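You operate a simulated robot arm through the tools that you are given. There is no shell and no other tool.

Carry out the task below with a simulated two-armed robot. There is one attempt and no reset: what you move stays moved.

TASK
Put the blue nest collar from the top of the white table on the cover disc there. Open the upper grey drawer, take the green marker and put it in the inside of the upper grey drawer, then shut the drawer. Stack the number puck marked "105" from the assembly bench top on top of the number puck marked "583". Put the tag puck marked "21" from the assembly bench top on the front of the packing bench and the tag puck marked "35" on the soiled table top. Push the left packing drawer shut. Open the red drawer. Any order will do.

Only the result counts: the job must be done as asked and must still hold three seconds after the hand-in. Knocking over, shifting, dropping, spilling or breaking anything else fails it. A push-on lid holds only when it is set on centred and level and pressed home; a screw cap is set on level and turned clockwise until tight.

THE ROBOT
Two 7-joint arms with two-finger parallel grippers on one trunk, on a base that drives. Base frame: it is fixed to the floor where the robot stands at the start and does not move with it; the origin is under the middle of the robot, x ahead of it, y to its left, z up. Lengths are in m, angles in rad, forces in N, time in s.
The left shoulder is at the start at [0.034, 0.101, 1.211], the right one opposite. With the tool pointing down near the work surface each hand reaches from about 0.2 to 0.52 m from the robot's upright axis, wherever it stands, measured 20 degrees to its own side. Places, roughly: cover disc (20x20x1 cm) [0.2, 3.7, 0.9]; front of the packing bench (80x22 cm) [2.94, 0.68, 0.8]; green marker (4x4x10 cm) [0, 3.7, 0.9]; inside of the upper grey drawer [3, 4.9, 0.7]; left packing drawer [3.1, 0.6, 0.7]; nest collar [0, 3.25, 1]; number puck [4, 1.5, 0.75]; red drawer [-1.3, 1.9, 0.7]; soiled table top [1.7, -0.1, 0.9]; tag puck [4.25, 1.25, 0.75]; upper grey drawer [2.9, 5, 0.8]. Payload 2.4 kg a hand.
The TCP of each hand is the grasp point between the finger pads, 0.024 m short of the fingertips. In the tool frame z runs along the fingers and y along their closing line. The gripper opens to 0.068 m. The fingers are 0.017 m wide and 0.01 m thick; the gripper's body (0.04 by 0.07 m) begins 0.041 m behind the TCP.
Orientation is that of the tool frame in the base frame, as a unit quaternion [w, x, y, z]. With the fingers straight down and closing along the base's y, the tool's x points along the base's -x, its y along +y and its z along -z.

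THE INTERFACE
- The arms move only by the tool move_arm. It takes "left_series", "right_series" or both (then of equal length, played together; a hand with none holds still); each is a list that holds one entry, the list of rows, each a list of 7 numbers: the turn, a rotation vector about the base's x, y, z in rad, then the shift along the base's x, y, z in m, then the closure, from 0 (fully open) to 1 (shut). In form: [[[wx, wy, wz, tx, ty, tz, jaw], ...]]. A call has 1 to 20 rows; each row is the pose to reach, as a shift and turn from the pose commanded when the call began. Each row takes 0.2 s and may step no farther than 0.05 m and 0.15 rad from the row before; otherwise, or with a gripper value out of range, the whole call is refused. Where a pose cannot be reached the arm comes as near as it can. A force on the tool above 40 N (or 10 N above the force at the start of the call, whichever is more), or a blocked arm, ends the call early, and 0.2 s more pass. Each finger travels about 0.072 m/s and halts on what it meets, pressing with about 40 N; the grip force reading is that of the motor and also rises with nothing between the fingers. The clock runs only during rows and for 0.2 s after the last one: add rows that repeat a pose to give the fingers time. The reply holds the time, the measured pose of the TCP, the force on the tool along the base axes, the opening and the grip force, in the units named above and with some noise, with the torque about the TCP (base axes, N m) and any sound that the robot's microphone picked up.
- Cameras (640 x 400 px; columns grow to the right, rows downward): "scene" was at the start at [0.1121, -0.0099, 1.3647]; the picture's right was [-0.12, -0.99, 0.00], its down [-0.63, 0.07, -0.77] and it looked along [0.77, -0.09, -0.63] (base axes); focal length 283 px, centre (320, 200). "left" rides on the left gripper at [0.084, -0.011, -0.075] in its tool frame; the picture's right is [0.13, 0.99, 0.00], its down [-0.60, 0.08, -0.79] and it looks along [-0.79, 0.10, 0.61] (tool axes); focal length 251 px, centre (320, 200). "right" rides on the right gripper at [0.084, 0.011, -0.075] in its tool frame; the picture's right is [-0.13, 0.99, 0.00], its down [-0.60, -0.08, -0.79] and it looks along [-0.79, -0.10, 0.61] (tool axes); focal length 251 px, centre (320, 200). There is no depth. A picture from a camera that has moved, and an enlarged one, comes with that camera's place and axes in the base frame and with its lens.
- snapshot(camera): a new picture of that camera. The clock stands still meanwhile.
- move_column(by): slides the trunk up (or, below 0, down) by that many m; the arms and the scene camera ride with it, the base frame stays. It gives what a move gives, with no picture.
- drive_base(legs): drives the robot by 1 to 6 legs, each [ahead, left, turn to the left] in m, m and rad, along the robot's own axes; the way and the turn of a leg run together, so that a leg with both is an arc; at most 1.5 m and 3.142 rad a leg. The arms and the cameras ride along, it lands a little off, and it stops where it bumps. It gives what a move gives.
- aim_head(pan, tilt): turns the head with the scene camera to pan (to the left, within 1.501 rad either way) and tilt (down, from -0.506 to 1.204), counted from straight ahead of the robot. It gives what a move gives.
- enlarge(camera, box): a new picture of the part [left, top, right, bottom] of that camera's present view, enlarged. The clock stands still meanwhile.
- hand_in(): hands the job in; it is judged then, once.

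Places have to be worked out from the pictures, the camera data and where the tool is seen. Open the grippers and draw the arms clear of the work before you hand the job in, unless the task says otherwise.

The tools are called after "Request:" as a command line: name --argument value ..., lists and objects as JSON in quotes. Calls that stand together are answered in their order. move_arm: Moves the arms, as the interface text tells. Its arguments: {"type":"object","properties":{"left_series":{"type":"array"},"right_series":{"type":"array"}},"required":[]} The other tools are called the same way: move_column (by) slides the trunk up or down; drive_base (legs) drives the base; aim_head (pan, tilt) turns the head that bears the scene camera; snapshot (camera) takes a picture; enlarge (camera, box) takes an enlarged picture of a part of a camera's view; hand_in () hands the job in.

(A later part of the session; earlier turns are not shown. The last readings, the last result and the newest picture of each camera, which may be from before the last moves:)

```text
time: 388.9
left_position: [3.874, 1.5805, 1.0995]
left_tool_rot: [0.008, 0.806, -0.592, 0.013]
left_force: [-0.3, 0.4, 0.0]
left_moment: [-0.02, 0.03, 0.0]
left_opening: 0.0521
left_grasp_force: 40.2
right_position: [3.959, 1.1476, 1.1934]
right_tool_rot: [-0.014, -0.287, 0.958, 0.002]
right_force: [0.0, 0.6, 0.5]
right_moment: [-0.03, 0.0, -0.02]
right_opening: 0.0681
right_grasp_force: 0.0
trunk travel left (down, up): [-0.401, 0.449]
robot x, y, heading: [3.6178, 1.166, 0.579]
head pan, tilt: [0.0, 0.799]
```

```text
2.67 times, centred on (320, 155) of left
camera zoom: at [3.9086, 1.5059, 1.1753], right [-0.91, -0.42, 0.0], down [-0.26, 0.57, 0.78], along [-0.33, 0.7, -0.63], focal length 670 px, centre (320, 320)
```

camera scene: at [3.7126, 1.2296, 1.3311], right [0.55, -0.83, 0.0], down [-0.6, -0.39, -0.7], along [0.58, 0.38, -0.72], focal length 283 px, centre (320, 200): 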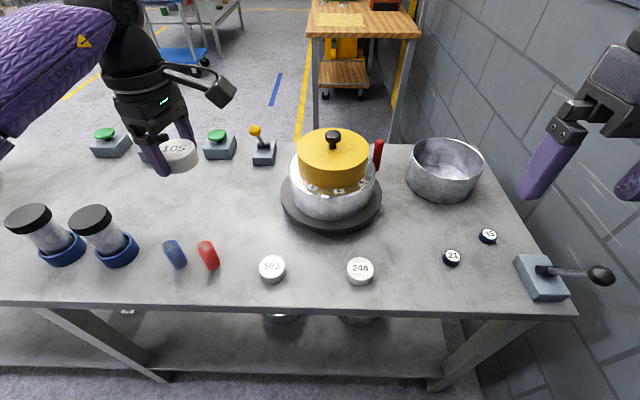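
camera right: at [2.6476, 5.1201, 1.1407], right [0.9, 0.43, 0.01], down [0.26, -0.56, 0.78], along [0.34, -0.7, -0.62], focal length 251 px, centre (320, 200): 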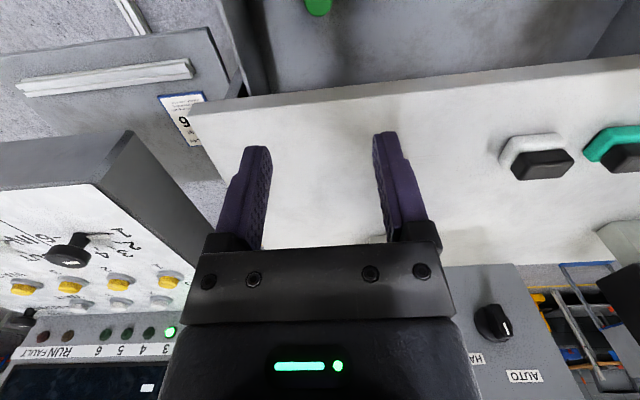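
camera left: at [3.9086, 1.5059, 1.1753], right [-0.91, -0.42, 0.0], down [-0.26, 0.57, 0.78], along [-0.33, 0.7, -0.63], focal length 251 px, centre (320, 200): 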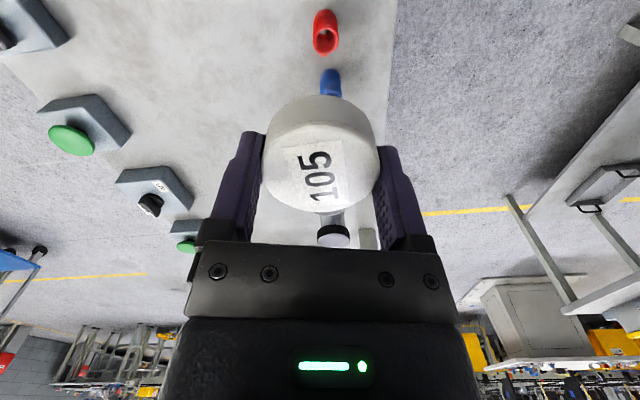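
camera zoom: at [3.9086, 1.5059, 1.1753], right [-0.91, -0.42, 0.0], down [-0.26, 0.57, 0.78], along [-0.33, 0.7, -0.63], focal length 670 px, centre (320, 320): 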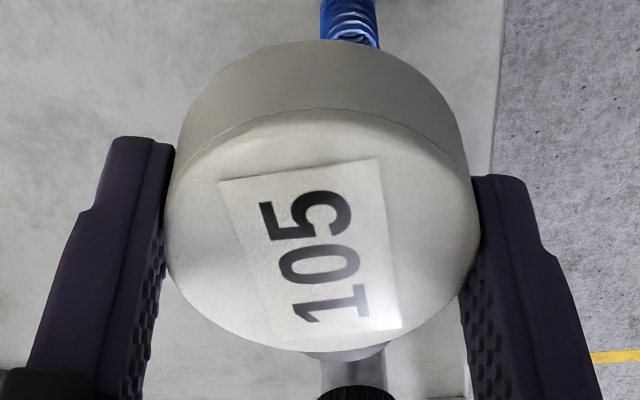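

The puck sits 3–4 mm off toward the camera, so the TCP target over "583" is ≈[3.9136, 1.4827]. I move there and lower to about 2 cm above contact.

Request:
move_arm --left_series '[[[0, 0, 0, 0.0132, -0.0326, 0, 1], [0, 0, 0, 0.0264, -0.0652, 0, 1], [0, 0, 0, 0.0396, -0.0978, 0, 1], [0, 0, 0, 0.0396, -0.0978, -0.045, 1], [0, 0, 0, 0.0396, -0.0978, -0.09, 1], [0, 0, 0, 0.0396, -0.0978, -0.135, 1], [0, 0, 0, 0.0396, -0.0978, -0.18, 1], [0, 0, 0, 0.0396, -0.0978, -0.215, 1], [0, 0, 0, 0.0396, -0.0978, -0.23, 1], [0, 0, 0, 0.0396, -0.0978, -0.23, 1]]]'

Request:
snapshot --camera "left"

Request:
enlarge --camera "scene" --box '[190, 180, 350, 300]'

```text
time: 391.1
left_position: [3.9128, 1.4834, 0.867]
left_tool_rot: [0.009, 0.806, -0.591, 0.012]
left_force: [0.1, 0.1, -0.5]
left_moment: [0.03, -0.01, 0.0]
left_opening: 0.0523
left_grasp_force: 40.1
right_position: [3.9596, 1.1486, 1.1942]
right_tool_rot: [-0.014, -0.286, 0.958, 0.002]
right_force: [0.6, -0.6, 1.1]
right_moment: [0.0, 0.02, 0.03]
right_opening: 0.0681
right_grasp_force: 0.0
trunk travel left (down, up): [-0.401, 0.449]
robot x, y, heading: [3.6218, 1.1676, 0.581]
head pan, tilt: [0.0, 0.799]
```

```text
taken
camera left: at [3.9473, 1.4088, 0.943], right [-0.91, -0.42, 0.0], down [-0.26, 0.57, 0.78], along [-0.33, 0.7, -0.63], focal length 251 px, centre (320, 200)
```

left: 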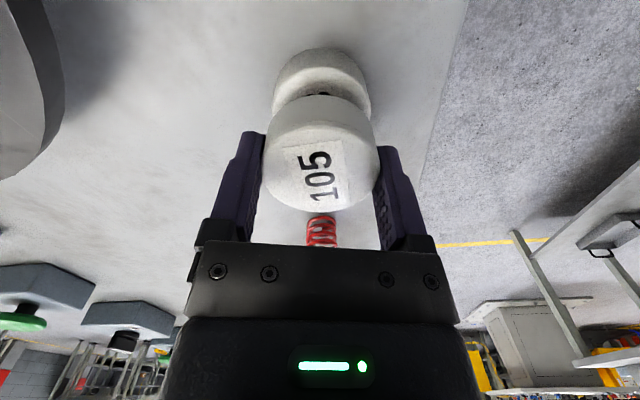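

```text
3.33 times, centred on (270, 240) of scene
camera zoom: at [3.7127, 1.2295, 1.3311], right [0.55, -0.84, 0.0], down [-0.6, -0.39, -0.7], along [0.58, 0.38, -0.72], focal length 942 px, centre (487, 67)
```

zoom: 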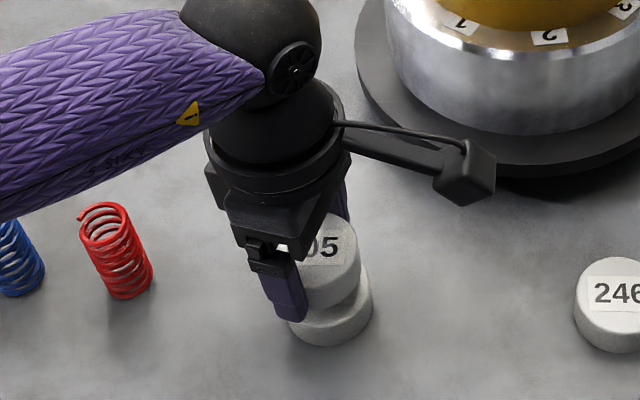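

Alignment looks right in both views. I lower onto "583" in small steps.

Request:
move_arm --left_series '[[[0, 0, 0, 0, 0, -0.006, 1], [0, 0, 0, 0, 0, -0.012, 1], [0, 0, 0, 0, 0, -0.015, 1], [0, 0, 0, 0, 0, -0.015, 1]]]'

Request:
move_arm --left_series '[[[0, 0, 0, 0, 0, -0.002, 1], [0, 0, 0, 0, 0, -0.004, 1], [0, 0, 0, 0, 0, -0.004, 1]]]'

```text
time: 392.1
left_position: [3.9136, 1.4829, 0.8528]
left_tool_rot: [0.008, 0.806, -0.591, 0.012]
left_force: [-0.5, -0.5, 0.0]
left_moment: [0.0, -0.02, 0.0]
left_opening: 0.0522
left_grasp_force: 40.5
right_position: [3.9587, 1.1485, 1.1937]
right_tool_rot: [-0.014, -0.287, 0.958, 0.002]
right_force: [-0.5, 0.8, -0.6]
right_moment: [0.02, 0.02, 0.03]
right_opening: 0.0682
right_grasp_force: 0.0
trunk travel left (down, up): [-0.401, 0.449]
robot x, y, heading: [3.6166, 1.167, 0.584]
head pan, tilt: [0.0, 0.799]
```

```text
time: 392.9
left_position: [3.9138, 1.4815, 0.8508]
left_tool_rot: [0.009, 0.806, -0.591, 0.012]
left_force: [-0.2, 0.1, -0.5]
left_moment: [0.03, 0.02, 0.03]
left_opening: 0.0523
left_grasp_force: 39.7
right_position: [3.9583, 1.1476, 1.194]
right_tool_rot: [-0.014, -0.287, 0.958, 0.002]
right_force: [0.7, 0.6, -0.3]
right_moment: [-0.01, 0.04, -0.02]
right_opening: 0.0681
right_grasp_force: 0.1
trunk travel left (down, up): [-0.401, 0.449]
robot x, y, heading: [3.6242, 1.1678, 0.588]
head pan, tilt: [0.0, 0.799]
```

Request:
move_arm --left_series '[[[0, 0, 0, 0, 0, -0.002, 1], [0, 0, 0, 0, 0, -0.004, 1], [0, 0, 0, 0, 0, -0.004, 1]]]'

```text
time: 393.7
left_position: [3.9141, 1.4816, 0.8497]
left_tool_rot: [0.005, 0.807, -0.59, 0.014]
left_force: [-8.1, -0.8, 22.8]
left_moment: [-0.14, 0.51, -0.01]
left_opening: 0.0524
left_grasp_force: 40.3
right_position: [3.9577, 1.146, 1.1947]
right_tool_rot: [-0.012, -0.287, 0.958, 0.002]
right_force: [0.1, -0.9, 0.1]
right_moment: [0.0, 0.02, -0.03]
right_opening: 0.068
right_grasp_force: 0.1
trunk travel left (down, up): [-0.401, 0.449]
robot x, y, heading: [3.6225, 1.1669, 0.583]
head pan, tilt: [0.0, 0.799]
stopped in row 3 (left hand): the force on the tool passed its limit at 42 N (the readings are from after the stop); the commanded pose is now the measured one
```

Contact is made. I relieve 1.5 mm and open the gripper fully, then rise.

Request:
move_arm --left_series '[[[0, 0, 0, 0, 0, 0.0015, 1], [0, 0, 0, 0, 0, 0.0015, 0.15], [0, 0, 0, 0, 0, 0.0015, 0], [0, 0, 0, 0, 0, 0.0015, 0], [0, 0, 0, 0, 0, 0.0015, 0]]]'

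Request:
snapshot --camera "left"

Request:
enlarge --camera "scene" --box '[190, 180, 350, 300]'

```text
time: 394.9
left_position: [3.9156, 1.4831, 0.8484]
left_tool_rot: [0.007, 0.807, -0.59, 0.014]
left_force: [0.1, 0.2, -0.2]
left_moment: [-0.03, -0.03, 0.01]
left_opening: 0.0682
left_grasp_force: 0.1
right_position: [3.9603, 1.1474, 1.1938]
right_tool_rot: [-0.015, -0.288, 0.958, 0.002]
right_force: [1.5, 0.4, -0.1]
right_moment: [0.0, -0.01, -0.03]
right_opening: 0.068
right_grasp_force: 0.0
trunk travel left (down, up): [-0.401, 0.449]
robot x, y, heading: [3.6165, 1.1654, 0.585]
head pan, tilt: [0.0, 0.799]
```

```text
taken
camera left: at [3.9491, 1.4087, 0.9255], right [-0.91, -0.42, 0.0], down [-0.27, 0.57, 0.77], along [-0.33, 0.7, -0.63], focal length 251 px, centre (320, 200)
```

left: 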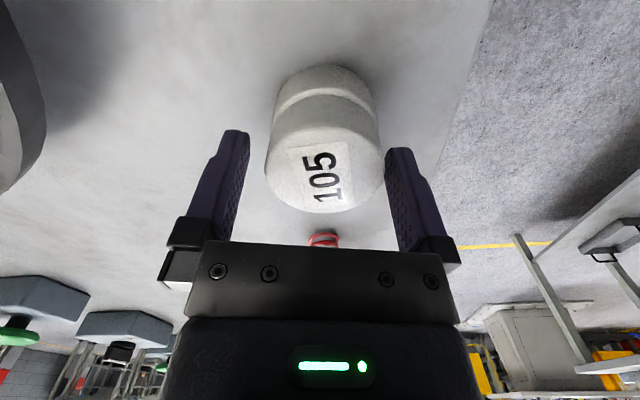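

```text
3.33 times, centred on (270, 240) of scene
camera zoom: at [3.7127, 1.2296, 1.3311], right [0.55, -0.83, 0.0], down [-0.6, -0.39, -0.7], along [0.58, 0.38, -0.72], focal length 942 px, centre (487, 67)
```

zoom: 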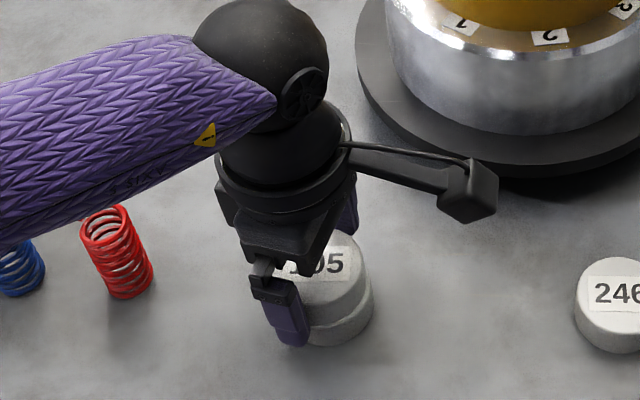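

"105" rests on "583". I rise straight up.

Request:
move_arm --left_series '[[[0, 0, 0, -0.0015, -0.0005, 0.002, 0], [0, 0, 0, -0.0015, -0.0005, 0.02, 0], [0, 0, 0, -0.0015, -0.0005, 0.05, 0], [0, 0, 0, -0.0015, -0.0005, 0.09, 0], [0, 0, 0, -0.0015, -0.0005, 0.13, 0], [0, 0, 0, -0.0015, -0.0005, 0.17, 0], [0, 0, 0, -0.0015, -0.0005, 0.21, 0], [0, 0, 0, -0.0015, -0.0005, 0.25, 0], [0, 0, 0, -0.0015, -0.0005, 0.27, 0]]]'

Request:
enlarge --camera "scene" --box '[190, 180, 350, 300]'

```text
time: 396.9
left_position: [3.9126, 1.483, 1.1216]
left_tool_rot: [0.006, 0.807, -0.59, 0.013]
left_force: [-0.4, -0.5, -0.3]
left_moment: [-0.01, 0.02, 0.0]
left_opening: 0.0682
left_grasp_force: 0.1
right_position: [3.959, 1.1481, 1.1941]
right_tool_rot: [-0.014, -0.287, 0.958, 0.002]
right_force: [-0.7, 0.8, 0.8]
right_moment: [0.0, -0.02, -0.02]
right_opening: 0.068
right_grasp_force: 0.1
trunk travel left (down, up): [-0.401, 0.449]
robot x, y, heading: [3.6219, 1.1657, 0.585]
head pan, tilt: [0.0, 0.799]
```

```text
3.33 times, centred on (270, 240) of scene
camera zoom: at [3.7126, 1.2295, 1.3311], right [0.55, -0.83, 0.0], down [-0.6, -0.39, -0.7], along [0.58, 0.38, -0.72], focal length 942 px, centre (487, 67)
```

zoom: 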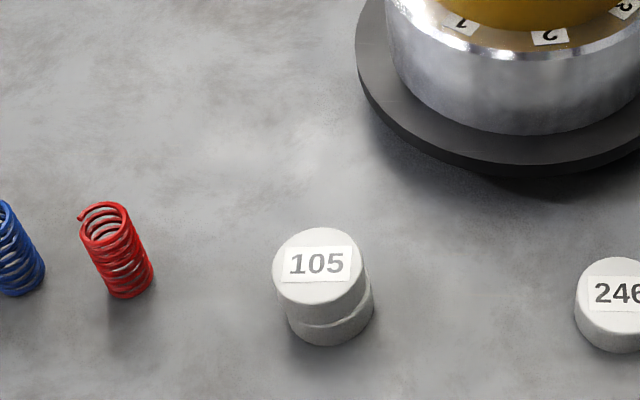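

The stack is done: "105" sits squarely on "583". I turn the left hand back to its normal yaw and draw it in.

Request:
move_arm --left_series '[[[0, 0, -0.14, -0.01, -0.0066, 0, 0], [0, 0, -0.28, -0.02, -0.0133, 0, 0], [0, 0, -0.42, -0.03, -0.02, 0, 0], [0, 0, -0.56, -0.04, -0.0265, 0, 0], [0, 0, -0.7, -0.05, -0.033, 0, 0], [0, 0, -0.84, -0.06, -0.04, 0, 0], [0, 0, -0.98, -0.07, -0.0465, 0, 0], [0, 0, -1.12, -0.08, -0.053, 0, 0], [0, 0, -1.26, -0.09, -0.06, 0, 0], [0, 0, -1.3, -0.1, -0.0663, 0, 0], [0, 0, -1.3, -0.1, -0.0663, 0, 0]]]'

Request:
drive_base --legs '[[0, 0, -0.7]]'

Request:
snapshot --camera "scene"

```text
time: 399.3
left_position: [3.8144, 1.4165, 1.1192]
left_tool_rot: [-0.014, -0.285, 0.958, -0.006]
left_force: [-0.1, -0.1, 0.6]
left_moment: [-0.01, 0.0, 0.02]
left_opening: 0.0679
left_grasp_force: 0.0
right_position: [3.9599, 1.1471, 1.1938]
right_tool_rot: [-0.015, -0.287, 0.958, 0.002]
right_force: [-0.2, -0.4, -0.7]
right_moment: [0.0, -0.01, 0.01]
right_opening: 0.0683
right_grasp_force: 0.1
trunk travel left (down, up): [-0.401, 0.449]
robot x, y, heading: [3.6191, 1.1683, 0.584]
head pan, tilt: [0.0, 0.799]
```

```text
time: 401.6
left_position: [3.9298, 1.2298, 1.1193]
left_tool_rot: [-0.015, 0.065, 0.998, -0.002]
left_force: [0.1, 0.0, 0.3]
left_moment: [0.01, -0.01, 0.0]
left_opening: 0.0681
left_grasp_force: 0.1
right_position: [3.8638, 0.9313, 1.1943]
right_tool_rot: [-0.013, 0.063, 0.998, 0.007]
right_force: [-0.1, 0.8, -0.8]
right_moment: [-0.02, 0.0, -0.02]
right_opening: 0.0681
right_grasp_force: 0.1
trunk travel left (down, up): [-0.401, 0.449]
robot x, y, heading: [3.6236, 1.1692, -0.129]
head pan, tilt: [0.0, 0.799]
```

```text
taken
camera scene: at [3.7301, 1.1536, 1.3311], right [-0.13, -0.99, 0.0], down [-0.71, 0.09, -0.7], along [0.69, -0.09, -0.72], focal length 283 px, centre (320, 200)
```

scene: 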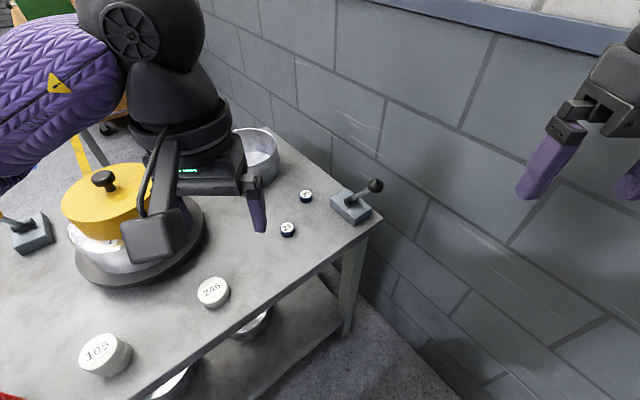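

Both tags are confirmed at ≈[4.148, 1.176] and [4.2515, 1.123]. The right elbow is near the wall, so I bring the right hand inward and forward before moving closer.

Request:
move_arm --right_series '[[[0, 0, 0, 0.0337, 0.0249, -0.01, 0], [0, 0, 0, 0.0674, 0.0498, -0.02, 0], [0, 0, 0, 0.101, 0.0746, -0.03, 0], [0, 0, 0, 0.1347, 0.0995, -0.04, 0], [0, 0, 0, 0.1684, 0.1244, -0.05, 0], [0, 0, 0, 0.1684, 0.1244, -0.05, 0]]]'

Request:
aim_head --pan -0.5 --tilt 0.6

Request:
snapshot --camera "scene"

```text
time: 403.0
left_position: [3.9292, 1.23, 1.1182]
left_tool_rot: [-0.015, 0.066, 0.998, -0.001]
left_force: [0.2, -0.4, -0.4]
left_moment: [0.03, 0.01, 0.0]
left_opening: 0.0681
left_grasp_force: 0.1
right_position: [4.0332, 1.0579, 1.1422]
right_tool_rot: [-0.013, 0.062, 0.998, 0.006]
right_force: [-0.4, 0.2, 0.1]
right_moment: [-0.03, 0.01, -0.04]
right_opening: 0.0683
right_grasp_force: 0.0
trunk travel left (down, up): [-0.401, 0.449]
robot x, y, heading: [3.6176, 1.1654, -0.127]
head pan, tilt: [0.0, 0.799]
```

```text
time: 403.9
left_position: [3.9309, 1.2305, 1.1185]
left_tool_rot: [-0.015, 0.065, 0.998, -0.001]
left_force: [-0.1, 0.1, -0.4]
left_moment: [-0.04, -0.02, -0.01]
left_opening: 0.068
left_grasp_force: 0.1
right_position: [4.0335, 1.0575, 1.1436]
right_tool_rot: [-0.012, 0.063, 0.998, 0.007]
right_force: [0.0, -0.7, 0.2]
right_moment: [0.03, 0.02, -0.04]
right_opening: 0.068
right_grasp_force: 0.0
trunk travel left (down, up): [-0.401, 0.449]
robot x, y, heading: [3.6228, 1.168, -0.122]
head pan, tilt: [-0.499, 0.6]
```

```text
taken
camera scene: at [3.7219, 1.1123, 1.3479], right [-0.59, -0.81, 0.0], down [-0.46, 0.33, -0.82], along [0.67, -0.48, -0.57], focal length 283 px, centre (320, 200)
```

scene: 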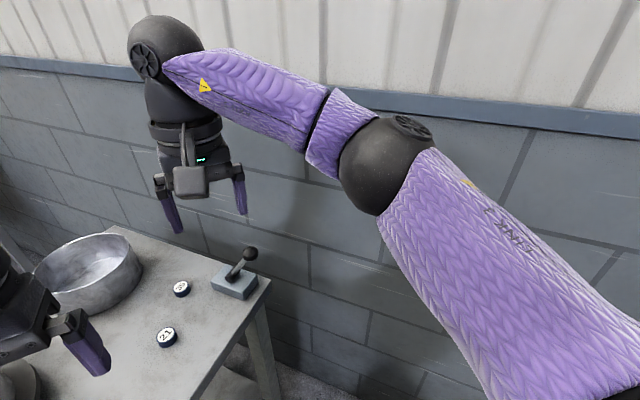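

The right elbow has ~0.1 m to the wall. I move mostly toward the bench (not the wall): ahead 0.145 m, left 0.07 m, then look with the right-hand camera.

Request:
drive_base --legs '[[0.145, 0.07, 0]]'

Request:
aim_head --pan 0.0 --tilt 0.9

Request:
snapshot --camera "scene"

Request:
snapshot --camera "right"

```text
time: 405.3
left_position: [4.0833, 1.284, 1.1189]
left_tool_rot: [-0.016, 0.065, 0.998, -0.002]
left_force: [0.6, 0.3, -0.2]
left_moment: [0.0, 0.01, -0.02]
left_opening: 0.0683
left_grasp_force: 0.0
right_position: [4.1864, 1.1108, 1.1417]
right_tool_rot: [-0.013, 0.063, 0.998, 0.006]
right_force: [-0.6, -0.2, 0.5]
right_moment: [-0.01, 0.02, -0.01]
right_opening: 0.0681
right_grasp_force: 0.0
trunk travel left (down, up): [-0.401, 0.449]
robot x, y, heading: [3.7728, 1.2126, -0.128]
head pan, tilt: [-0.499, 0.6]
```

```text
time: 406.2
left_position: [4.0818, 1.283, 1.118]
left_tool_rot: [-0.015, 0.064, 0.998, -0.002]
left_force: [0.4, -0.7, -0.5]
left_moment: [0.01, 0.03, -0.02]
left_opening: 0.0682
left_grasp_force: 0.1
right_position: [4.1864, 1.1108, 1.1434]
right_tool_rot: [-0.013, 0.062, 0.998, 0.008]
right_force: [-0.5, -0.3, -0.6]
right_moment: [0.01, 0.01, -0.01]
right_opening: 0.068
right_grasp_force: 0.0
trunk travel left (down, up): [-0.401, 0.449]
robot x, y, heading: [3.7705, 1.2215, -0.131]
head pan, tilt: [0.0, 0.901]
```

```text
taken
camera scene: at [3.8781, 1.2065, 1.3232], right [-0.13, -0.99, 0.0], down [-0.78, 0.1, -0.62], along [0.62, -0.08, -0.78], focal length 283 px, centre (320, 200)
```

scene: 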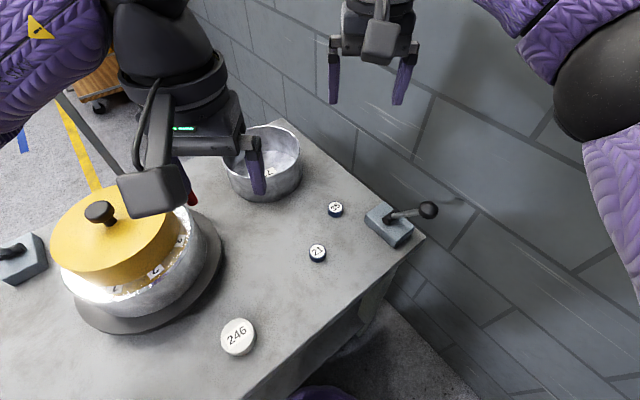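

```text
taken
camera right: at [4.107, 1.1321, 1.2211], right [0.25, 0.97, 0.01], down [0.61, -0.17, 0.78], along [0.75, -0.19, -0.63], focal length 251 px, centre (320, 200)
```

right: 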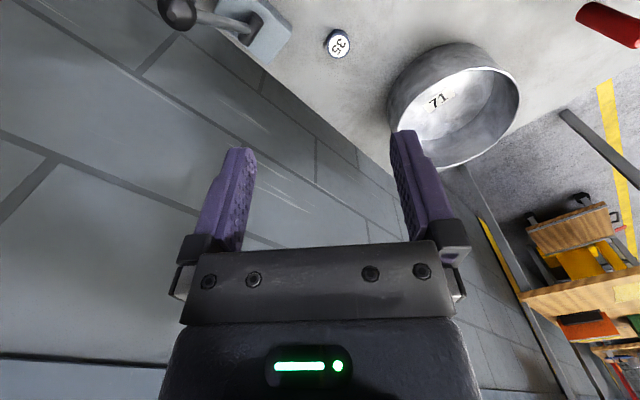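

I move the left hand a bit away and place the right hand above tag "21" (≈[4.1465, 1.1768]).

Request:
move_arm --left_series '[[[0, 0, 0, -0.013, 0.0287, 0.01, 0], [0, 0, 0, -0.026, 0.0573, 0.02, 0], [0, 0, 0, -0.039, 0.086, 0.03, 0], [0, 0, 0, -0.039, 0.086, 0.03, 0]]]' --right_series '[[[0, 0, 0, -0.0133, 0.022, -0.02, 0], [0, 0, 0, -0.0266, 0.044, -0.05, 0], [0, 0, 0, -0.04, 0.066, -0.09, 0], [0, 0, 0, -0.04, 0.066, -0.12, 0]]]'

Request:
snapshot --camera "right"

```text
time: 407.2
left_position: [4.0414, 1.3695, 1.1481]
left_tool_rot: [-0.015, 0.065, 0.998, -0.001]
left_force: [0.0, -0.1, 0.7]
left_moment: [-0.01, 0.01, 0.01]
left_opening: 0.0681
left_grasp_force: 0.0
right_position: [4.1466, 1.1772, 1.0216]
right_tool_rot: [-0.013, 0.063, 0.998, 0.008]
right_force: [0.1, 0.3, -0.9]
right_moment: [0.0, 0.02, -0.01]
right_opening: 0.0678
right_grasp_force: 0.0
trunk travel left (down, up): [-0.401, 0.449]
robot x, y, heading: [3.7725, 1.2194, -0.122]
head pan, tilt: [0.0, 0.901]
```

```text
taken
camera right: at [4.0676, 1.1984, 1.0995], right [0.25, 0.97, 0.01], down [0.61, -0.17, 0.78], along [0.75, -0.19, -0.63], focal length 251 px, centre (320, 200)
```

right: 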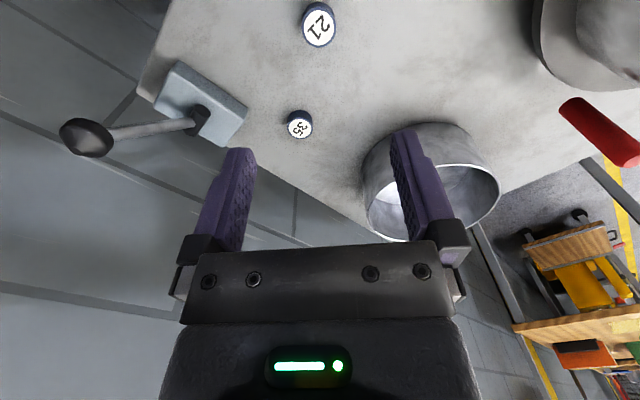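

Centred within 3 mm over "21". I lower to grip height.

Request:
move_arm --right_series '[[[0, 0, 0, 0.001, 0.001, -0.04, 0], [0, 0, 0, 0.002, 0.002, -0.08, 0], [0, 0, 0, 0.002, 0.002, -0.12, 0], [0, 0, 0, 0.002, 0.002, -0.16, 0], [0, 0, 0, 0.002, 0.002, -0.18, 0], [0, 0, 0, 0.002, 0.002, -0.192, 0], [0, 0, 0, 0.002, 0.002, -0.192, 0]]]'

Request:
enlarge --camera "right" --box '[200, 60, 440, 260]'

```text
time: 408.8
left_position: [4.0413, 1.3684, 1.1478]
left_tool_rot: [-0.015, 0.064, 0.998, -0.002]
left_force: [-0.1, -0.6, -0.8]
left_moment: [0.04, -0.03, -0.02]
left_opening: 0.0683
left_grasp_force: 0.0
right_position: [4.1477, 1.1793, 0.8317]
right_tool_rot: [-0.013, 0.063, 0.998, 0.005]
right_force: [0.1, 0.5, 0.4]
right_moment: [-0.02, 0.0, 0.02]
right_opening: 0.068
right_grasp_force: 0.1
trunk travel left (down, up): [-0.401, 0.449]
robot x, y, heading: [3.7712, 1.2185, -0.128]
head pan, tilt: [0.0, 0.901]
```

```text
2.00 times, centred on (320, 160) of right
camera zoom: at [4.0686, 1.1999, 0.9092], right [0.25, 0.97, 0.01], down [0.61, -0.17, 0.78], along [0.75, -0.19, -0.63], focal length 503 px, centre (320, 280)
```

zoom: 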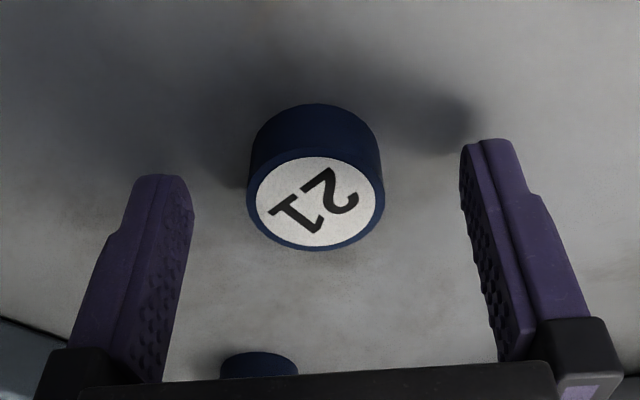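

Tag "21" is centred between the fingers. I close and lift.

Request:
move_arm --right_series '[[[0, 0, 0, 0, 0, -0.001, 0.3], [0, 0, 0, 0, 0, -0.001, 0.6], [0, 0, 0, 0, 0, -0.001, 1], [0, 0, 0, 0, 0, -0.001, 1], [0, 0, 0, 0, 0, -0.001, 1]]]'

Request:
move_arm --right_series '[[[0, 0, 0, 0, 0, 0.03, 1], [0, 0, 0, 0, 0, 0.07, 1], [0, 0, 0, 0, 0, 0.11, 1], [0, 0, 0, 0, 0, 0.15, 1], [0, 0, 0, 0, 0, 0.19, 1], [0, 0, 0, 0, 0, 0.23, 1], [0, 0, 0, 0, 0, 0.27, 1], [0, 0, 0, 0, 0, 0.3, 1]]]'

Request:
snapshot --camera "right"

```text
time: 410.0
left_position: [4.0417, 1.3686, 1.1481]
left_tool_rot: [-0.015, 0.065, 0.998, -0.002]
left_force: [1.2, 0.0, -0.2]
left_moment: [-0.01, 0.02, 0.0]
left_opening: 0.0677
left_grasp_force: 0.0
right_position: [4.1483, 1.1783, 0.8322]
right_tool_rot: [-0.013, 0.063, 0.998, 0.007]
right_force: [-0.6, 0.0, 1.1]
right_moment: [-0.03, 0.02, -0.04]
right_opening: 0.0313
right_grasp_force: 40.1
trunk travel left (down, up): [-0.401, 0.449]
robot x, y, heading: [3.773, 1.2196, -0.123]
head pan, tilt: [0.0, 0.901]
```

```text
time: 411.8
left_position: [4.0408, 1.3695, 1.1488]
left_tool_rot: [-0.015, 0.064, 0.998, -0.002]
left_force: [-0.1, 0.7, 0.8]
left_moment: [-0.02, -0.02, 0.03]
left_opening: 0.0678
left_grasp_force: 0.2
right_position: [4.1498, 1.1768, 1.1297]
right_tool_rot: [-0.012, 0.062, 0.998, 0.008]
right_force: [0.1, 0.3, -0.4]
right_moment: [-0.03, -0.03, 0.01]
right_opening: 0.0313
right_grasp_force: 40.2
trunk travel left (down, up): [-0.401, 0.449]
robot x, y, heading: [3.7741, 1.2225, -0.128]
head pan, tilt: [0.0, 0.901]
```

```text
taken
camera right: at [4.0699, 1.1998, 1.2077], right [0.25, 0.97, 0.01], down [0.61, -0.16, 0.78], along [0.75, -0.19, -0.63], focal length 251 px, centre (320, 200)
```

right: 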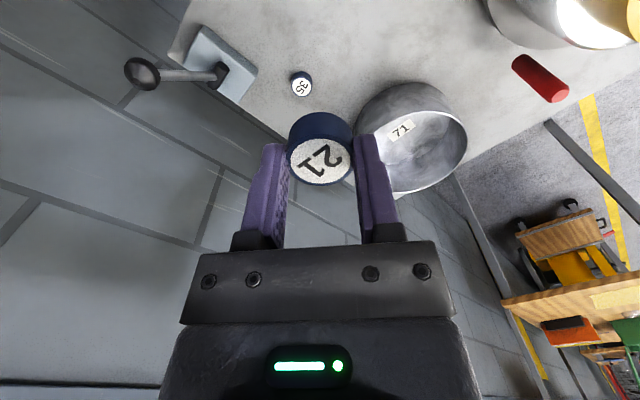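

Tag "21" is held. I back off from the bench and turn right to face the packing bench.

Request:
drive_base --legs '[[-0.28, 0, 0], [0, 0, -2.44]]'

Request:
aim_head --pan 0.0 --tilt 0.7

Request:
snapshot --camera "scene"

```text
time: 419.6
left_position: [3.3872, 0.9668, 1.1483]
left_tool_rot: [-0.006, 0.96, 0.281, 0.013]
left_force: [0.7, 0.8, -0.5]
left_moment: [-0.04, -0.01, 0.0]
left_opening: 0.068
left_grasp_force: 0.1
right_position: [3.1827, 1.0426, 1.1287]
right_tool_rot: [0.002, 0.959, 0.284, 0.014]
right_force: [-0.6, -0.9, -0.8]
right_moment: [-0.03, -0.01, 0.03]
right_opening: 0.031
right_grasp_force: 39.9
trunk travel left (down, up): [-0.401, 0.449]
robot x, y, heading: [3.496, 1.2532, -2.568]
head pan, tilt: [0.0, 0.901]
```

```text
time: 420.3
left_position: [3.3888, 0.9662, 1.148]
left_tool_rot: [-0.007, 0.959, 0.282, 0.013]
left_force: [0.0, 0.1, -0.1]
left_moment: [0.01, -0.03, -0.01]
left_opening: 0.0681
left_grasp_force: 0.0
right_position: [3.1824, 1.0431, 1.1296]
right_tool_rot: [0.002, 0.959, 0.282, 0.014]
right_force: [-0.4, 0.2, -0.2]
right_moment: [-0.02, 0.0, 0.02]
right_opening: 0.031
right_grasp_force: 39.6
trunk travel left (down, up): [-0.401, 0.449]
robot x, y, heading: [3.4966, 1.2559, -2.563]
head pan, tilt: [0.0, 0.7]
```

```text
taken
camera scene: at [3.3981, 1.1908, 1.3393], right [-0.54, 0.84, 0.0], down [0.54, 0.35, -0.76], along [-0.64, -0.42, -0.64], focal length 283 px, centre (320, 200)
```

scene: 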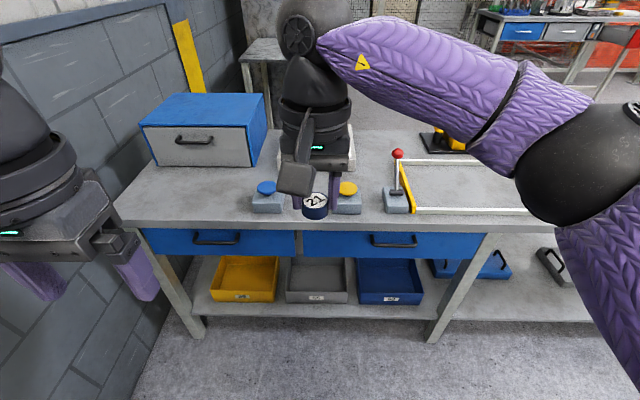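

Facing the packing bench; both its drawers are shut. There's free space between and behind the two push-button boxes (≈[2.84, 0.79]). I drive ahead 0.40 m and 0.11 m left.

Request:
drive_base --legs '[[0.4, 0.11, 0]]'

Request:
aim_head --pan 0.0 --tilt 0.9

Request:
snapshot --camera "scene"

Request:
snapshot --camera "right"

```text
time: 422.9
left_position: [3.1142, 0.6572, 1.1491]
left_tool_rot: [-0.006, 0.959, 0.282, 0.013]
left_force: [-0.3, 0.8, 0.4]
left_moment: [-0.01, -0.03, 0.01]
left_opening: 0.0679
left_grasp_force: 0.0
right_position: [2.9079, 0.7319, 1.129]
right_tool_rot: [0.003, 0.959, 0.283, 0.014]
right_force: [0.5, -0.6, -0.4]
right_moment: [0.01, 0.0, 0.04]
right_opening: 0.0316
right_grasp_force: 39.7
trunk travel left (down, up): [-0.401, 0.449]
robot x, y, heading: [3.221, 0.9459, -2.564]
head pan, tilt: [0.0, 0.7]
```

```text
time: 423.6
left_position: [3.1138, 0.6563, 1.1475]
left_tool_rot: [-0.007, 0.96, 0.281, 0.014]
left_force: [0.2, 0.2, 0.0]
left_moment: [0.01, 0.02, 0.05]
left_opening: 0.0678
left_grasp_force: 0.0
right_position: [2.9086, 0.7318, 1.1289]
right_tool_rot: [0.002, 0.959, 0.284, 0.015]
right_force: [-0.4, 0.0, 0.3]
right_moment: [0.02, -0.01, 0.0]
right_opening: 0.0315
right_grasp_force: 39.9
trunk travel left (down, up): [-0.401, 0.449]
robot x, y, heading: [3.222, 0.9445, -2.565]
head pan, tilt: [0.0, 0.901]
```

```text
taken
camera scene: at [3.1316, 0.8856, 1.3232], right [-0.54, 0.84, 0.0], down [0.66, 0.43, -0.62], along [-0.52, -0.34, -0.78], focal length 283 px, centre (320, 200)
```

scene: 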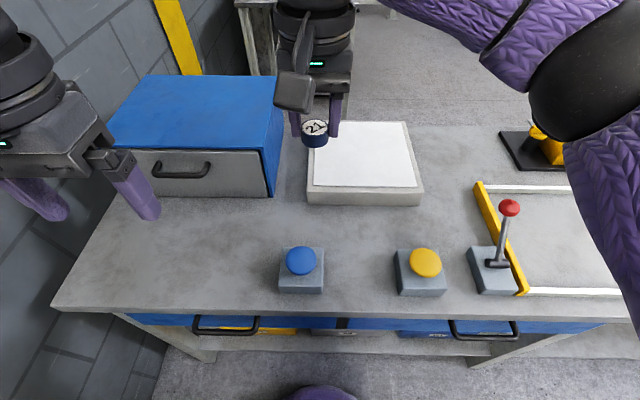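

```text
taken
camera right: at [2.9833, 0.7699, 1.2072], right [0.43, -0.9, 0.01], down [-0.57, -0.27, 0.78], along [-0.7, -0.34, -0.63], focal length 251 px, centre (320, 200)
```

right: 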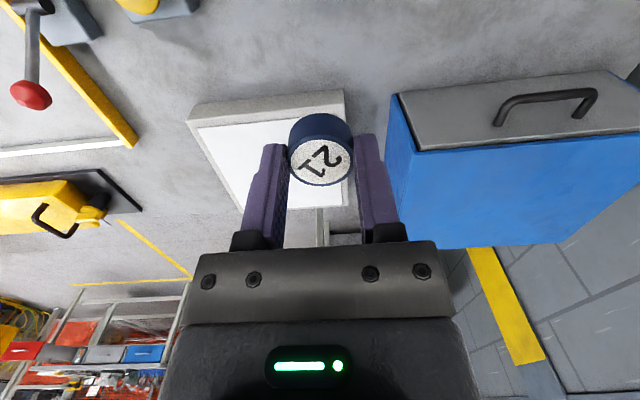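

Between the push-buttons there's a clear spot inside the front strip at ≈[2.838, 0.79]. I move the tag above it and lower to ~2 cm above the bench.

Request:
move_arm --right_series '[[[0, 0, 0, -0.0235, 0.0194, 0, 1], [0, 0, 0, -0.047, 0.0388, 0, 1], [0, 0, 0, -0.0706, 0.0582, 0, 1], [0, 0, 0, -0.0706, 0.0582, -0.045, 1], [0, 0, 0, -0.0706, 0.0582, -0.09, 1], [0, 0, 0, -0.0706, 0.0582, -0.135, 1], [0, 0, 0, -0.0706, 0.0582, -0.18, 1], [0, 0, 0, -0.0706, 0.0582, -0.22, 1], [0, 0, 0, -0.0706, 0.0582, -0.26, 1], [0, 0, 0, -0.0706, 0.0582, -0.275, 1], [0, 0, 0, -0.0706, 0.0582, -0.275, 1]]]'

Request:
snapshot --camera "scene"

Request:
snapshot --camera "right"

```text
time: 426.0
left_position: [3.1138, 0.6579, 1.1486]
left_tool_rot: [-0.007, 0.959, 0.281, 0.013]
left_force: [0.2, -0.4, -0.4]
left_moment: [0.0, -0.02, 0.03]
left_opening: 0.0679
left_grasp_force: 0.0
right_position: [2.8388, 0.7915, 0.8554]
right_tool_rot: [0.002, 0.959, 0.285, 0.014]
right_force: [0.4, 0.4, 0.1]
right_moment: [0.01, 0.01, 0.02]
right_opening: 0.0312
right_grasp_force: 39.5
trunk travel left (down, up): [-0.401, 0.449]
robot x, y, heading: [3.2223, 0.9431, -2.567]
head pan, tilt: [0.0, 0.901]
```

```text
taken
camera scene: at [3.1316, 0.8856, 1.3232], right [-0.54, 0.84, 0.0], down [0.66, 0.43, -0.62], along [-0.52, -0.34, -0.78], focal length 283 px, centre (320, 200)
```

scene: 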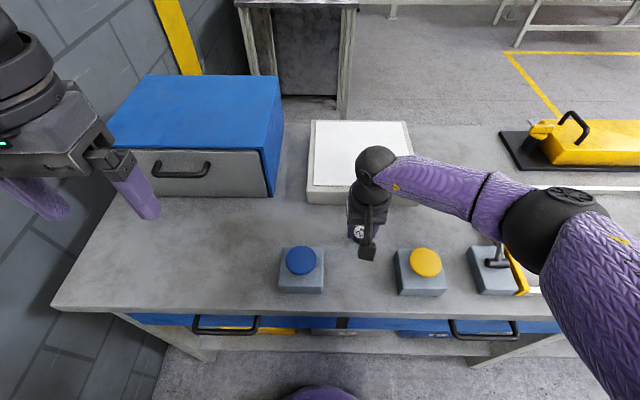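

```text
taken
camera right: at [2.9137, 0.8297, 0.9332], right [0.43, -0.9, 0.01], down [-0.57, -0.27, 0.78], along [-0.7, -0.34, -0.63], focal length 251 px, centre (320, 200)
```

right: 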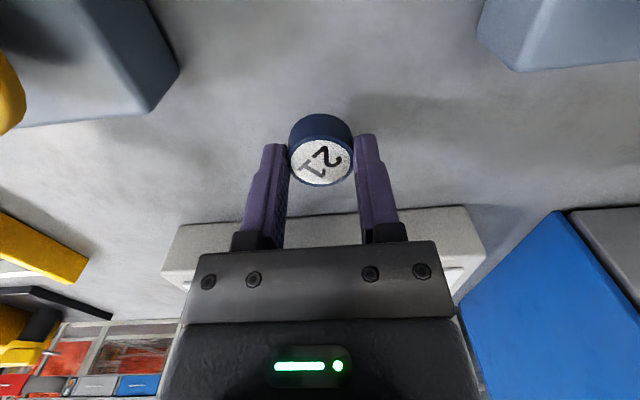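

The tag hovers ~2 cm above the clear spot; the elbow clears the lever. I lower in small steps to touch down.

Request:
move_arm --right_series '[[[0, 0, 0, 0, 0, -0.008, 1], [0, 0, 0, 0, 0, -0.016, 1], [0, 0, 0, 0, 0, -0.019, 1], [0, 0, 0, 0, 0, -0.019, 1]]]'

Request:
move_arm --right_series '[[[0, 0, 0, 0, 0, -0.002, 1], [0, 0, 0, 0, 0, -0.005, 1], [0, 0, 0, 0, 0, -0.005, 1]]]'

```text
time: 427.0
left_position: [3.1128, 0.6573, 1.1472]
left_tool_rot: [-0.006, 0.959, 0.282, 0.013]
left_force: [0.1, 0.6, 0.0]
left_moment: [0.03, -0.01, 0.03]
left_opening: 0.0681
left_grasp_force: 0.0
right_position: [2.838, 0.7912, 0.8359]
right_tool_rot: [0.002, 0.959, 0.284, 0.014]
right_force: [0.1, 1.2, -0.1]
right_moment: [0.01, 0.01, -0.01]
right_opening: 0.0315
right_grasp_force: 40.2
trunk travel left (down, up): [-0.401, 0.449]
robot x, y, heading: [3.223, 0.9477, -2.569]
head pan, tilt: [0.0, 0.901]
```

```text
time: 427.8
left_position: [3.1141, 0.6575, 1.1481]
left_tool_rot: [-0.007, 0.96, 0.281, 0.014]
left_force: [-0.8, 0.1, -0.7]
left_moment: [-0.04, 0.01, 0.01]
left_opening: 0.0683
left_grasp_force: 0.0
right_position: [2.8368, 0.7919, 0.8316]
right_tool_rot: [0.003, 0.959, 0.283, 0.013]
right_force: [-0.2, 0.4, 8.0]
right_moment: [0.11, 0.04, 0.0]
right_opening: 0.0317
right_grasp_force: 39.8
trunk travel left (down, up): [-0.401, 0.449]
robot x, y, heading: [3.2204, 0.9463, -2.564]
head pan, tilt: [0.0, 0.901]
```

Touchdown (+8 N). I open the gripper and rise straight up.

Request:
move_arm --right_series '[[[0, 0, 0, 0, 0, 0, 0.4], [0, 0, 0, 0, 0, 0, 0.2], [0, 0, 0, 0, 0, 0, 0.2], [0, 0, 0, 0, 0, 0.02, 0.2], [0, 0, 0, 0, 0, 0.05, 0.2], [0, 0, 0, 0, 0, 0.09, 0.2], [0, 0, 0, 0, 0, 0.13, 0.1], [0, 0, 0, 0, 0, 0.17, 0], [0, 0, 0, 0, 0, 0.21, 0], [0, 0, 0, 0, 0, 0.25, 0], [0, 0, 0, 0, 0, 0.29, 0], [0, 0, 0, 0, 0, 0.29, 0]]]'

Request:
snapshot --camera "scene"

```text
time: 430.4
left_position: [3.1135, 0.6567, 1.1486]
left_tool_rot: [-0.007, 0.96, 0.281, 0.013]
left_force: [-0.3, 0.2, 0.5]
left_moment: [-0.02, 0.05, -0.01]
left_opening: 0.0681
left_grasp_force: 0.1
right_position: [2.8364, 0.7907, 1.1212]
right_tool_rot: [0.003, 0.959, 0.284, 0.015]
right_force: [-0.8, 0.0, 1.2]
right_moment: [-0.02, 0.01, 0.01]
right_opening: 0.0681
right_grasp_force: 0.1
trunk travel left (down, up): [-0.401, 0.449]
robot x, y, heading: [3.224, 0.9446, -2.564]
head pan, tilt: [0.0, 0.901]
```

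```text
taken
camera scene: at [3.1316, 0.8857, 1.3231], right [-0.54, 0.84, 0.0], down [0.66, 0.43, -0.62], along [-0.52, -0.34, -0.78], focal length 283 px, centre (320, 200)
```

scene: 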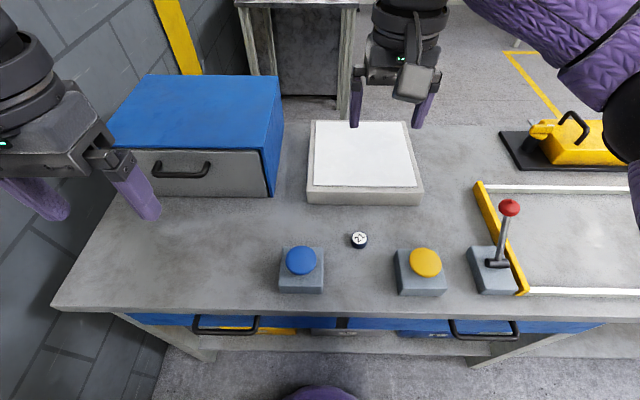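

Tag "21" is on the packing bench's front. I back off and turn back to the assembly bench for tag "35".

Request:
drive_base --legs '[[-0.36, -0.08, 0], [0, 0, 2.44]]'

Request:
aim_head --pan -0.3 --tilt 0.7

Request:
snapshot --camera "scene"

```text
time: 438.6
left_position: [3.7432, 1.3615, 1.1477]
left_tool_rot: [-0.015, 0.05, 0.999, -0.002]
left_force: [0.3, 0.6, -1.0]
left_moment: [0.0, -0.01, 0.0]
left_opening: 0.068
left_grasp_force: 0.0
right_position: [3.8773, 1.0828, 1.1198]
right_tool_rot: [-0.013, 0.049, 0.999, 0.007]
right_force: [0.7, -0.2, 0.1]
right_moment: [-0.02, 0.02, 0.0]
right_opening: 0.0681
right_grasp_force: 0.0
trunk travel left (down, up): [-0.401, 0.449]
robot x, y, heading: [3.479, 1.2044, -0.096]
head pan, tilt: [0.0, 0.901]
```

```text
time: 439.4
left_position: [3.7449, 1.3615, 1.1478]
left_tool_rot: [-0.016, 0.051, 0.999, -0.002]
left_force: [-0.1, -0.2, 0.6]
left_moment: [-0.01, -0.02, -0.01]
left_opening: 0.0679
left_grasp_force: 0.0
right_position: [3.8756, 1.0824, 1.1188]
right_tool_rot: [-0.012, 0.048, 0.999, 0.007]
right_force: [-0.5, 0.2, -1.0]
right_moment: [0.01, -0.01, 0.02]
right_opening: 0.0679
right_grasp_force: 0.0
trunk travel left (down, up): [-0.401, 0.449]
robot x, y, heading: [3.4795, 1.2034, -0.098]
head pan, tilt: [-0.3, 0.7]
```

```text
taken
camera scene: at [3.5884, 1.1693, 1.3393], right [-0.39, -0.92, 0.0], down [-0.59, 0.25, -0.76], along [0.71, -0.29, -0.64], focal length 283 px, centre (320, 200)
```

scene: 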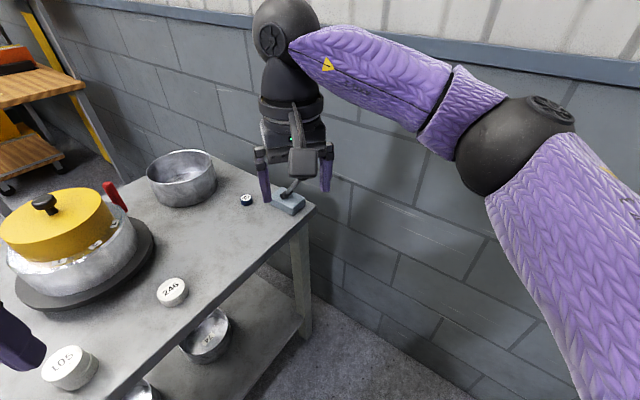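

I drive back to the same working spot beside the bench end.

Request:
drive_base --legs '[[0.29, 0.035, -0.03]]'

Request:
aim_head --pan 0.0 --tilt 0.9

Request:
snapshot --camera "scene"

Request:
snapshot --camera "right"

```text
time: 441.4
left_position: [4.0404, 1.3537, 1.1487]
left_tool_rot: [-0.016, 0.068, 0.998, -0.002]
left_force: [0.2, -0.5, 0.3]
left_moment: [0.0, 0.02, -0.03]
left_opening: 0.0681
left_grasp_force: 0.1
right_position: [4.1631, 1.071, 1.1203]
right_tool_rot: [-0.012, 0.067, 0.998, 0.007]
right_force: [-0.5, 0.4, 0.2]
right_moment: [0.03, -0.01, -0.01]
right_opening: 0.0682
right_grasp_force: 0.0
trunk travel left (down, up): [-0.401, 0.449]
robot x, y, heading: [3.7715, 1.2026, -0.132]
head pan, tilt: [-0.3, 0.7]
```

```text
time: 442.2
left_position: [4.0398, 1.3535, 1.1488]
left_tool_rot: [-0.015, 0.067, 0.998, -0.001]
left_force: [0.8, -0.7, 0.8]
left_moment: [-0.03, 0.03, 0.0]
left_opening: 0.068
left_grasp_force: 0.1
right_position: [4.1628, 1.0716, 1.12]
right_tool_rot: [-0.012, 0.067, 0.998, 0.007]
right_force: [0.8, 0.5, 0.1]
right_moment: [-0.04, 0.0, -0.01]
right_opening: 0.0679
right_grasp_force: 0.0
trunk travel left (down, up): [-0.401, 0.449]
robot x, y, heading: [3.7708, 1.2089, -0.133]
head pan, tilt: [0.0, 0.901]
```

```text
taken
camera scene: at [3.8756, 1.1929, 1.3232], right [-0.13, -0.99, 0.0], down [-0.78, 0.1, -0.62], along [0.62, -0.08, -0.78], focal length 283 px, centre (320, 200)
```

scene: 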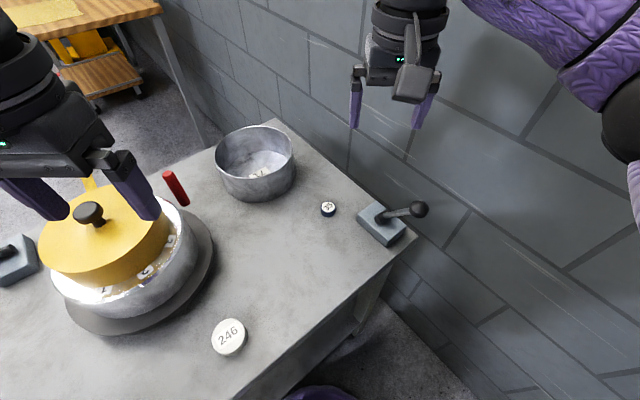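

```text
taken
camera right: at [4.0835, 1.093, 1.1977], right [0.26, 0.97, 0.01], down [0.61, -0.17, 0.78], along [0.75, -0.2, -0.63], focal length 251 px, centre (320, 200)
```

right: 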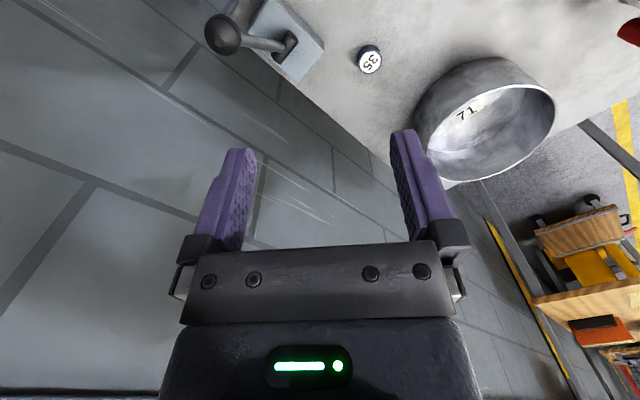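

Tag "35" is at ≈[4.2495, 1.125]. I move the right hand over it with the gripper partly closed (to stay clear of the lever box) and check.

Request:
move_arm --right_series '[[[0, 0, 0, 0.029, 0.0178, -0.01, 0.1], [0, 0, 0, 0.058, 0.0356, -0.03, 0.2], [0, 0, 0, 0.0867, 0.0534, -0.06, 0.2], [0, 0, 0, 0.0867, 0.0534, -0.1, 0.2], [0, 0, 0, 0.0867, 0.0534, -0.14, 0.2], [0, 0, 0, 0.0867, 0.0534, -0.14, 0.2]]]'

Request:
snapshot --camera "right"

Request:
snapshot --camera "scene"

```text
time: 443.6
left_position: [4.0399, 1.3534, 1.1476]
left_tool_rot: [-0.014, 0.068, 0.998, -0.001]
left_force: [-0.4, 0.8, 0.4]
left_moment: [-0.01, -0.01, -0.01]
left_opening: 0.0681
left_grasp_force: 0.0
right_position: [4.2357, 1.1197, 0.9806]
right_tool_rot: [-0.012, 0.067, 0.998, 0.005]
right_force: [1.3, -0.1, 0.2]
right_moment: [0.0, -0.02, 0.01]
right_opening: 0.0545
right_grasp_force: 0.1
right hand out of reach, approached as far as the arm can: row 3, 4, 5, 6
trunk travel left (down, up): [-0.401, 0.449]
robot x, y, heading: [3.7697, 1.2052, -0.132]
head pan, tilt: [0.0, 0.901]
```

```text
taken
camera right: at [4.1561, 1.1405, 1.0575], right [0.26, 0.97, 0.01], down [0.61, -0.17, 0.78], along [0.75, -0.2, -0.63], focal length 251 px, centre (320, 200)
```

right: 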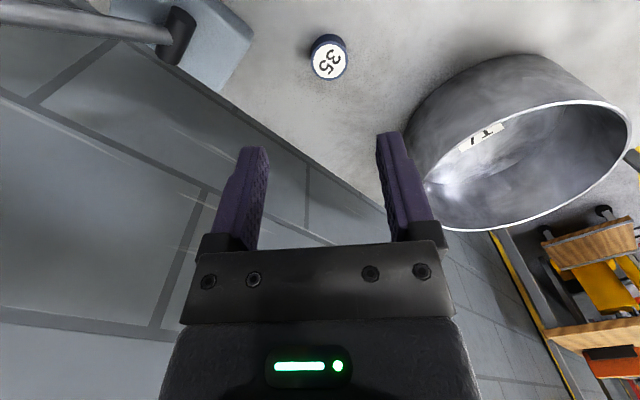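

```text
taken
camera scene: at [3.8756, 1.193, 1.3232], right [-0.13, -0.99, 0.0], down [-0.78, 0.1, -0.62], along [0.62, -0.08, -0.78], focal length 283 px, centre (320, 200)
```

scene: 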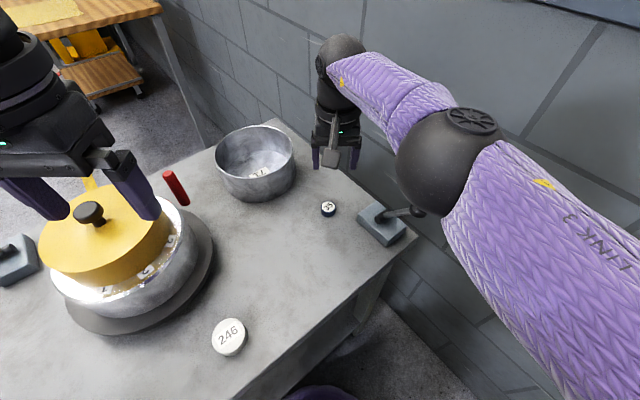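

Reach is 1.5 cm short. I creep 2 cm ahead and turn 0.12 rad left so the tag lies more naturally for the right arm.

Request:
drive_base --legs '[[0.02, 0, 0.12]]'

Request:
snapshot --camera "right"

```text
time: 444.6
left_position: [4.0401, 1.3845, 1.1485]
left_tool_rot: [-0.015, 0.007, 1.0, -0.003]
left_force: [0.0, 0.3, 0.4]
left_moment: [0.02, 0.02, 0.0]
left_opening: 0.068
left_grasp_force: 0.0
right_position: [4.263, 1.1743, 0.9797]
right_tool_rot: [-0.013, 0.007, 1.0, 0.006]
right_force: [-0.1, -0.7, -0.6]
right_moment: [0.0, 0.01, 0.03]
right_opening: 0.0543
right_grasp_force: 0.0
trunk travel left (down, up): [-0.401, 0.449]
robot x, y, heading: [3.7888, 1.2048, -0.015]
head pan, tilt: [0.0, 0.901]
```

```text
taken
camera right: at [4.1817, 1.186, 1.0579], right [0.14, 0.99, 0.01], down [0.62, -0.1, 0.78], along [0.77, -0.1, -0.63], focal length 251 px, centre (320, 200)
```

right: 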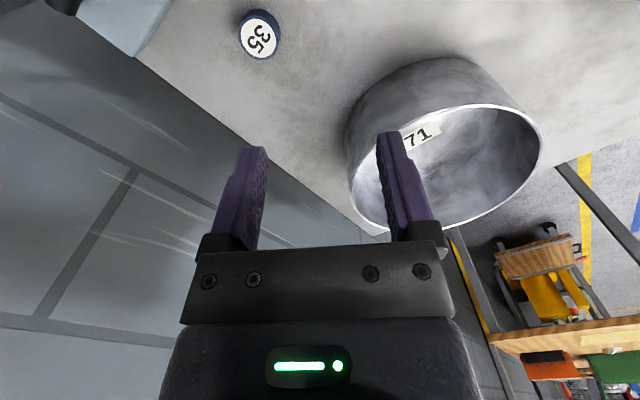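

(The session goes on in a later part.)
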